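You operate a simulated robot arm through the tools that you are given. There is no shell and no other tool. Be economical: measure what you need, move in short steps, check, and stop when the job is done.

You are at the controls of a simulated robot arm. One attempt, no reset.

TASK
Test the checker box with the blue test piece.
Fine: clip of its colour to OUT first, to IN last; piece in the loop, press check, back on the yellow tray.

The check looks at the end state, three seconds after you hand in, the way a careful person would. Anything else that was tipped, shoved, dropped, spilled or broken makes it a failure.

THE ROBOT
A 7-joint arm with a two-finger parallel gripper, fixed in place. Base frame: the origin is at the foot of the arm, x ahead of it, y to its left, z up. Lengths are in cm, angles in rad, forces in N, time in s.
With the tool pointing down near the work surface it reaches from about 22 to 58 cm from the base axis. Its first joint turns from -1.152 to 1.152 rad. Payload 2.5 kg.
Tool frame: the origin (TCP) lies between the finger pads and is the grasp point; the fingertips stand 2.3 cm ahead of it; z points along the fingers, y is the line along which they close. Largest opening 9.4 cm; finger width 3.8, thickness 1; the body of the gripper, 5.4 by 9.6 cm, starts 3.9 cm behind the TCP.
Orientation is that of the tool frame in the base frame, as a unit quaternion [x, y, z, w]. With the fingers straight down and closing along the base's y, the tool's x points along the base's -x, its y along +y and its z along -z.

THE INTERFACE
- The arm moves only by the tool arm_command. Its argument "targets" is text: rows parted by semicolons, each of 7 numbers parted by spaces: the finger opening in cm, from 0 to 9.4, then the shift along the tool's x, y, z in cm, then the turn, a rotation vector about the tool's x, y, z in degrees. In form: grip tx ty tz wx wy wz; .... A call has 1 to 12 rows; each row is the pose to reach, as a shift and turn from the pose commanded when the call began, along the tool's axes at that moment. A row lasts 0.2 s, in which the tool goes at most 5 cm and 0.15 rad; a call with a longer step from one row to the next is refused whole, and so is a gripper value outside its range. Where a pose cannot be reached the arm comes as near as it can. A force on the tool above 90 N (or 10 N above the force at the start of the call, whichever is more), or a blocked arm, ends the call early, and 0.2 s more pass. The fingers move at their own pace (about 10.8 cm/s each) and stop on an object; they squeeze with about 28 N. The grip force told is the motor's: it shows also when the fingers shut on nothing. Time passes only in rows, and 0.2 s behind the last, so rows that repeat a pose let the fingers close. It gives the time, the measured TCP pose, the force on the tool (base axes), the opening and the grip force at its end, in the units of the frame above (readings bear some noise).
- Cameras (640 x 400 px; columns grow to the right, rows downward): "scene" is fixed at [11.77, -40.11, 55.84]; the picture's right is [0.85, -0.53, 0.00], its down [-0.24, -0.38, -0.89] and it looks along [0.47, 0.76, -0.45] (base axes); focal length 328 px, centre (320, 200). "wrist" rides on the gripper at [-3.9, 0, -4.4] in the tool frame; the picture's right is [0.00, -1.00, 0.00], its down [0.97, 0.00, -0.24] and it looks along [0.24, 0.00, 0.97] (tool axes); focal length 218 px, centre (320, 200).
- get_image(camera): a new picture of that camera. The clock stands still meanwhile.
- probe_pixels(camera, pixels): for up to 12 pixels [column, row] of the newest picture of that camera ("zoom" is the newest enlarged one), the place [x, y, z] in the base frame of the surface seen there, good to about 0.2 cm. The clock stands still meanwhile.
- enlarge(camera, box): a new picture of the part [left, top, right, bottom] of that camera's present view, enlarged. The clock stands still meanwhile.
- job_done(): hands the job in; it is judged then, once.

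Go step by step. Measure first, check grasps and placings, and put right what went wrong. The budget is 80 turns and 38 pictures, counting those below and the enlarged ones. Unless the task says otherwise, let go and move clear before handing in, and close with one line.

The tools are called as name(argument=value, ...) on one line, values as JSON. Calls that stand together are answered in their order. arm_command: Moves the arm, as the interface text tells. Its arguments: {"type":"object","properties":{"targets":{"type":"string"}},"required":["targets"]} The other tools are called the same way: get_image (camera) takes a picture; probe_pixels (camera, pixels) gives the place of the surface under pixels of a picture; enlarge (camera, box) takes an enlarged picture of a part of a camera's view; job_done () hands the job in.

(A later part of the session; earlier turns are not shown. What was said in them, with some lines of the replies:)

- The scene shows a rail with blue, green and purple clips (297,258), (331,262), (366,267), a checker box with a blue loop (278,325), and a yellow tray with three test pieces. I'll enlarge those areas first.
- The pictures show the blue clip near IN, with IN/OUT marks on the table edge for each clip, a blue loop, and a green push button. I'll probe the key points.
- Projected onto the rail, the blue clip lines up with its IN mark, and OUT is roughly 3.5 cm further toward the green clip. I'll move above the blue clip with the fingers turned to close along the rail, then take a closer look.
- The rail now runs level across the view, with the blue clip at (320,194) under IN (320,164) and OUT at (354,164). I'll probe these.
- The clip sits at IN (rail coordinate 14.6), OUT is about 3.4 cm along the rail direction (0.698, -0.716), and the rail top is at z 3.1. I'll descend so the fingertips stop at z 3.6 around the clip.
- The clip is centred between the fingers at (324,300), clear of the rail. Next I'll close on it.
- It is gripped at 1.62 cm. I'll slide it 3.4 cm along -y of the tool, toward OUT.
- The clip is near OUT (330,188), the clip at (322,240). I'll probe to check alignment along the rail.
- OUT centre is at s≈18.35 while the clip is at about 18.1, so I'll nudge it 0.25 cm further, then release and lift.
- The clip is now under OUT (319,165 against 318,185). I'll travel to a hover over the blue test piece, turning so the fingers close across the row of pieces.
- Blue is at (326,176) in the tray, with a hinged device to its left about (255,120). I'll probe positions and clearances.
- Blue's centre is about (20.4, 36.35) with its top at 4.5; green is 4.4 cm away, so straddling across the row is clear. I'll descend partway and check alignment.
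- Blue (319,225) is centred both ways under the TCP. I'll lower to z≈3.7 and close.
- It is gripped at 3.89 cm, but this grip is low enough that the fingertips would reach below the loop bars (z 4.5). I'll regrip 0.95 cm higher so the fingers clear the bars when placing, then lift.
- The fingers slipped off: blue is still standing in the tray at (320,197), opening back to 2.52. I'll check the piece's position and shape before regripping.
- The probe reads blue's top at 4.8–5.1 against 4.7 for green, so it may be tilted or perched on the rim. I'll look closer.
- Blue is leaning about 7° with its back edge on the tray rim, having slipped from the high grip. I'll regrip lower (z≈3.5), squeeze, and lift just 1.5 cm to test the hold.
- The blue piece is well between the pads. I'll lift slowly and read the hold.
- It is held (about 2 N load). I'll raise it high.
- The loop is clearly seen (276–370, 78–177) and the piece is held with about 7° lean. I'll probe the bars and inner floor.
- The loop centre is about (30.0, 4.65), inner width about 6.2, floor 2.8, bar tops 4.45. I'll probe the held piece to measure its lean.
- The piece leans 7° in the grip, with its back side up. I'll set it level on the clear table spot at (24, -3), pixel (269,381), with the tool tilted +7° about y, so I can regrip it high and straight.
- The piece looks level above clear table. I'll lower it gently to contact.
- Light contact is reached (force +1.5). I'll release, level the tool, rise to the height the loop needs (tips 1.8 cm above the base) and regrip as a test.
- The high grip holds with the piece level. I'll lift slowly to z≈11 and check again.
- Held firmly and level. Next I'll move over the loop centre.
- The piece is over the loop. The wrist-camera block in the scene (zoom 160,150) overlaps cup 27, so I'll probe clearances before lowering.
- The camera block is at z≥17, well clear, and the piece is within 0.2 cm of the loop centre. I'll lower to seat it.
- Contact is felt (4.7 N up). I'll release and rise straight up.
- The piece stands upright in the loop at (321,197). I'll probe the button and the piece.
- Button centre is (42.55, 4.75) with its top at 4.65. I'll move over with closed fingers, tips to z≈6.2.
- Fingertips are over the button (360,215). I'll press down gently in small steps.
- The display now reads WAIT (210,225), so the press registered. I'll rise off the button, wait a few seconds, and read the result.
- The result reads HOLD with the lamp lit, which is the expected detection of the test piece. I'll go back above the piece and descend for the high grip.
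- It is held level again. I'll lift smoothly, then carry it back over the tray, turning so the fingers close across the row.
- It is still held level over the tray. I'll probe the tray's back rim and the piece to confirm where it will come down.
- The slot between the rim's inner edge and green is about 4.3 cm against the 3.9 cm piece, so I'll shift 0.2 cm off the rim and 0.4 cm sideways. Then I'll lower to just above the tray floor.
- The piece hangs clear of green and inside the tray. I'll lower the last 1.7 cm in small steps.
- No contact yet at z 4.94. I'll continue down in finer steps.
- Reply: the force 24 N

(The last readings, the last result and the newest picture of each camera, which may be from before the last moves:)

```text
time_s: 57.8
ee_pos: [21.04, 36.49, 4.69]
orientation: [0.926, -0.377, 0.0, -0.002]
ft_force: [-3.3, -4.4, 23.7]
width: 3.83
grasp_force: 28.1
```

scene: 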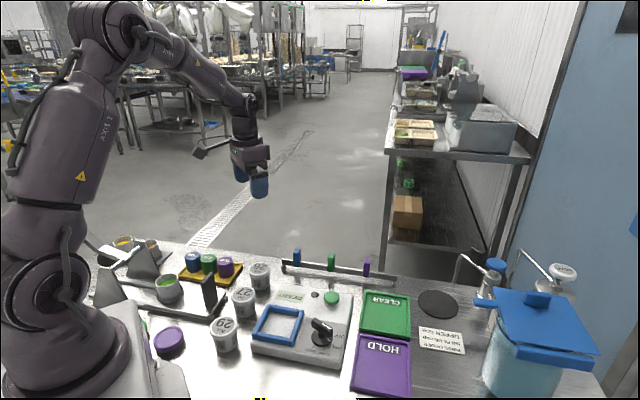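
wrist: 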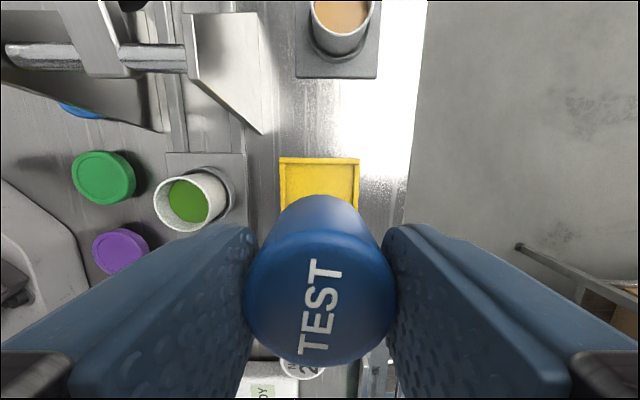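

Firm contact at z 4.69. I'll ease up slightly, release, and rise.

arm_command(targets="0.5 0 0 -0.08 0 0 0;4.2 0 0 -0.08 0 0 0;5.2 0 0 -0.08 0 0 0;5.2 0 0 -0.08 0 0 0;5.2 0 0 -1.5 0 0 0;5.2 0 0 -4 0 0 0;5.2 0 0 -7 0 0 0;5.2 0 0 -10 0 0 0;5.2 0 0 -13 0 0 0;5.2 0 0 -15 0 0 0;5.2 0 0 -15 0 0 0")

get_image(camera="wrist")

```text
time_s: 60.2
ee_pos: [21.05, 36.43, 19.61]
orientation: [0.926, -0.377, 0.0, 0.001]
ft_force: [0.1, -0.3, 0.6]
width: 5.17
grasp_force: 0.0
```

```text
3 pictures are left
```

wrist: 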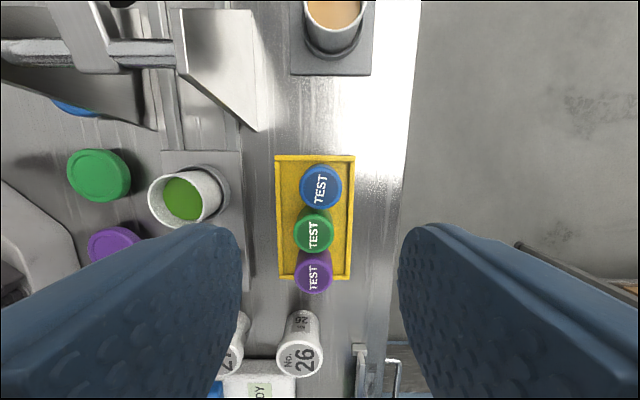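

Blue stands in the tray at (321,187), separate from green. I'll probe its top for levelness.

probe_pixels(camera="wrist", pixels=[[321, 175], [321, 198], [306, 187], [336, 187], [321, 187], [313, 231], [314, 273]])

```text
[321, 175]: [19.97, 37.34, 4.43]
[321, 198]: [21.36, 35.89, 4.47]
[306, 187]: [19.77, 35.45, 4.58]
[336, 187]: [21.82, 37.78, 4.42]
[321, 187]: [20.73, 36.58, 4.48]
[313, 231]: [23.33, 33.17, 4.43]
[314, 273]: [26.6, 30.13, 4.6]
```

Blue is level (4.4–4.6 all round). Now I'll return above the blue clip at OUT, turning back.

arm_command(targets="4 2 -0.3 0 0 0 7.5;4 4.5 -0.7 0 0 0 15;4 7 -1.1 0 0 0 22.5;4 9.6 -1.6 0 0 0 30;4 12.2 -2 0 0 0 37.5;4 14.8 -2.5 0 0 0 45;4 17.4 -3 0 0 0 52.5;4 20 -3.5 0 0 0 60;4 22.6 -3.9 0 0 0 67.5;4 25.2 -4.4 0 0 0 75;4 27.8 -4.8 0 0 0 82.5;4 29.85 -5.2 0 0 0 90")

get_image(camera="wrist")

```text
time_s: 62.8
ee_pos: [45.83, 19.12, 19.5]
orientation: [-0.387, 0.922, 0.0, -0.001]
ft_force: [0.1, -0.7, -0.5]
width: 4.01
grasp_force: 0.0
```

```text
2 pictures are left
```

wrist: 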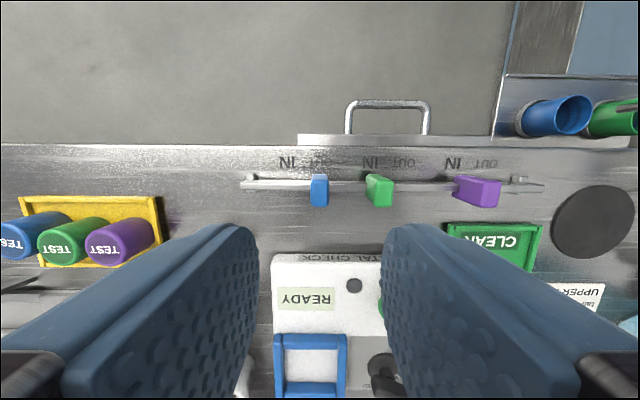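

probe_pixels(camera="wrist", pixels=[[315, 197], [319, 197], [324, 197], [319, 190], [319, 181], [287, 162], [318, 162], [270, 185], [420, 187]])

```text
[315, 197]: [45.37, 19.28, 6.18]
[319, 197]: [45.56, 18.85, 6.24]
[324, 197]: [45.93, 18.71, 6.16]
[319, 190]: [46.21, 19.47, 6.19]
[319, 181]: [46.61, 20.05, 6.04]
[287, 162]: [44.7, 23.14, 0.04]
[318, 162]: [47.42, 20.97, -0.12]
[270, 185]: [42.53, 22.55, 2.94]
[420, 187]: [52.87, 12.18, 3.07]
```

The clip is at s=18.3, matching the TCP. I'll descend with a 0.2 cm shift to the same height as before and grip.

arm_command(targets="4 -0.2 0 3 0 0 0;4 -0.2 0 6 0 0 0;4 -0.2 0 9 0 0 0;4 -0.2 0 11.5 0 0 0;4 -0.2 0 13 0 0 0;4 -0.2 0 13.6 0 0 0;4 -0.2 0 13.6 0 0 0;3 -0.2 0 13.6 0 0 0;1 -0.2 0 13.6 0 0 0;1 -0.2 0 13.6 0 0 0;1 -0.2 0 13.6 0 0 0")

```text
time_s: 65.2
ee_pos: [46.16, 19.57, 6.09]
orientation: [-0.387, 0.922, 0.0, 0.0]
ft_force: [1.6, 2.9, -2.9]
width: 1.62
grasp_force: 45.1
```

Gripped at 1.62 cm. I'll slide it 3.6 cm back to IN.

arm_command(targets="1 0 0.6 0 0 0 0;1 -0.02 1.2 0 0 0 0;1 -0.03 1.8 0 0 0 0;1 -0.05 2.4 0 0 0 0;1 -0.06 3 0 0 0 0;1 -0.07 3.62 0 0 0 0;1 -0.07 3.62 0 0 0 0;1 -0.07 3.62 0 0 0 0")

```text
time_s: 67.0
ee_pos: [43.74, 22.08, 6.07]
orientation: [-0.388, 0.922, 0.0, 0.002]
ft_force: [13.6, 5.3, -3.7]
width: 1.6
grasp_force: 44.3
```

The clip reads s=14.72, at the IN mark (14.7). I'll release, rise, and check.

arm_command(targets="2.2 0 0 0 0 0 0;3.4 0 0 0 0 0 0;4 0 0 0 0 0 0;4 0 0 0 0 0 0;4 0 0 -2 0 0 0;4 0 0 -5 0 0 0;4 0 0 -8.5 0 0 0;4 0 0 -12 0 0 0;4 0 0 -12 0 0 0")

get_image(camera="wrist")

get_image(camera="scene")

```text
time_s: 69.0
ee_pos: [43.47, 22.08, 18.12]
orientation: [-0.389, 0.921, 0.0, 0.0]
ft_force: [0.1, -0.4, -0.6]
width: 4.0
grasp_force: 0.1
```

```text
1 pictures are left
```

wrist: 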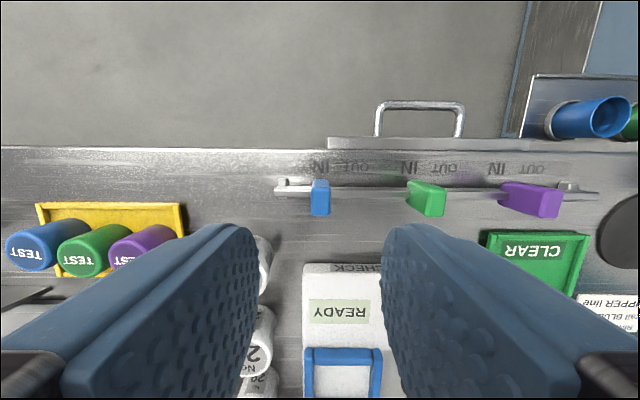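

```text
0 pictures are left
```

scene: 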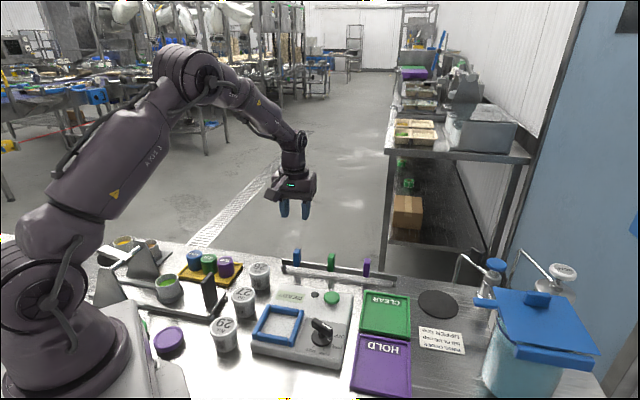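

The blue clip is back under IN (320,165 / 320,197), the blue piece stands on the yellow tray, and nothing else has moved. The display is back to READY and the arm is clear, so I'm handing in.

job_done()

```text
The job is handed in.
```

The checker box passed its test: with the blue clip at OUT and the blue piece in the loop, pressing check gave HOLD with the lamp lit. The piece is back on the yellow tray and the clip is back at IN; on the first pick the piece slipped and leaned in the tray, and I stood it briefly on the bare table to level it.
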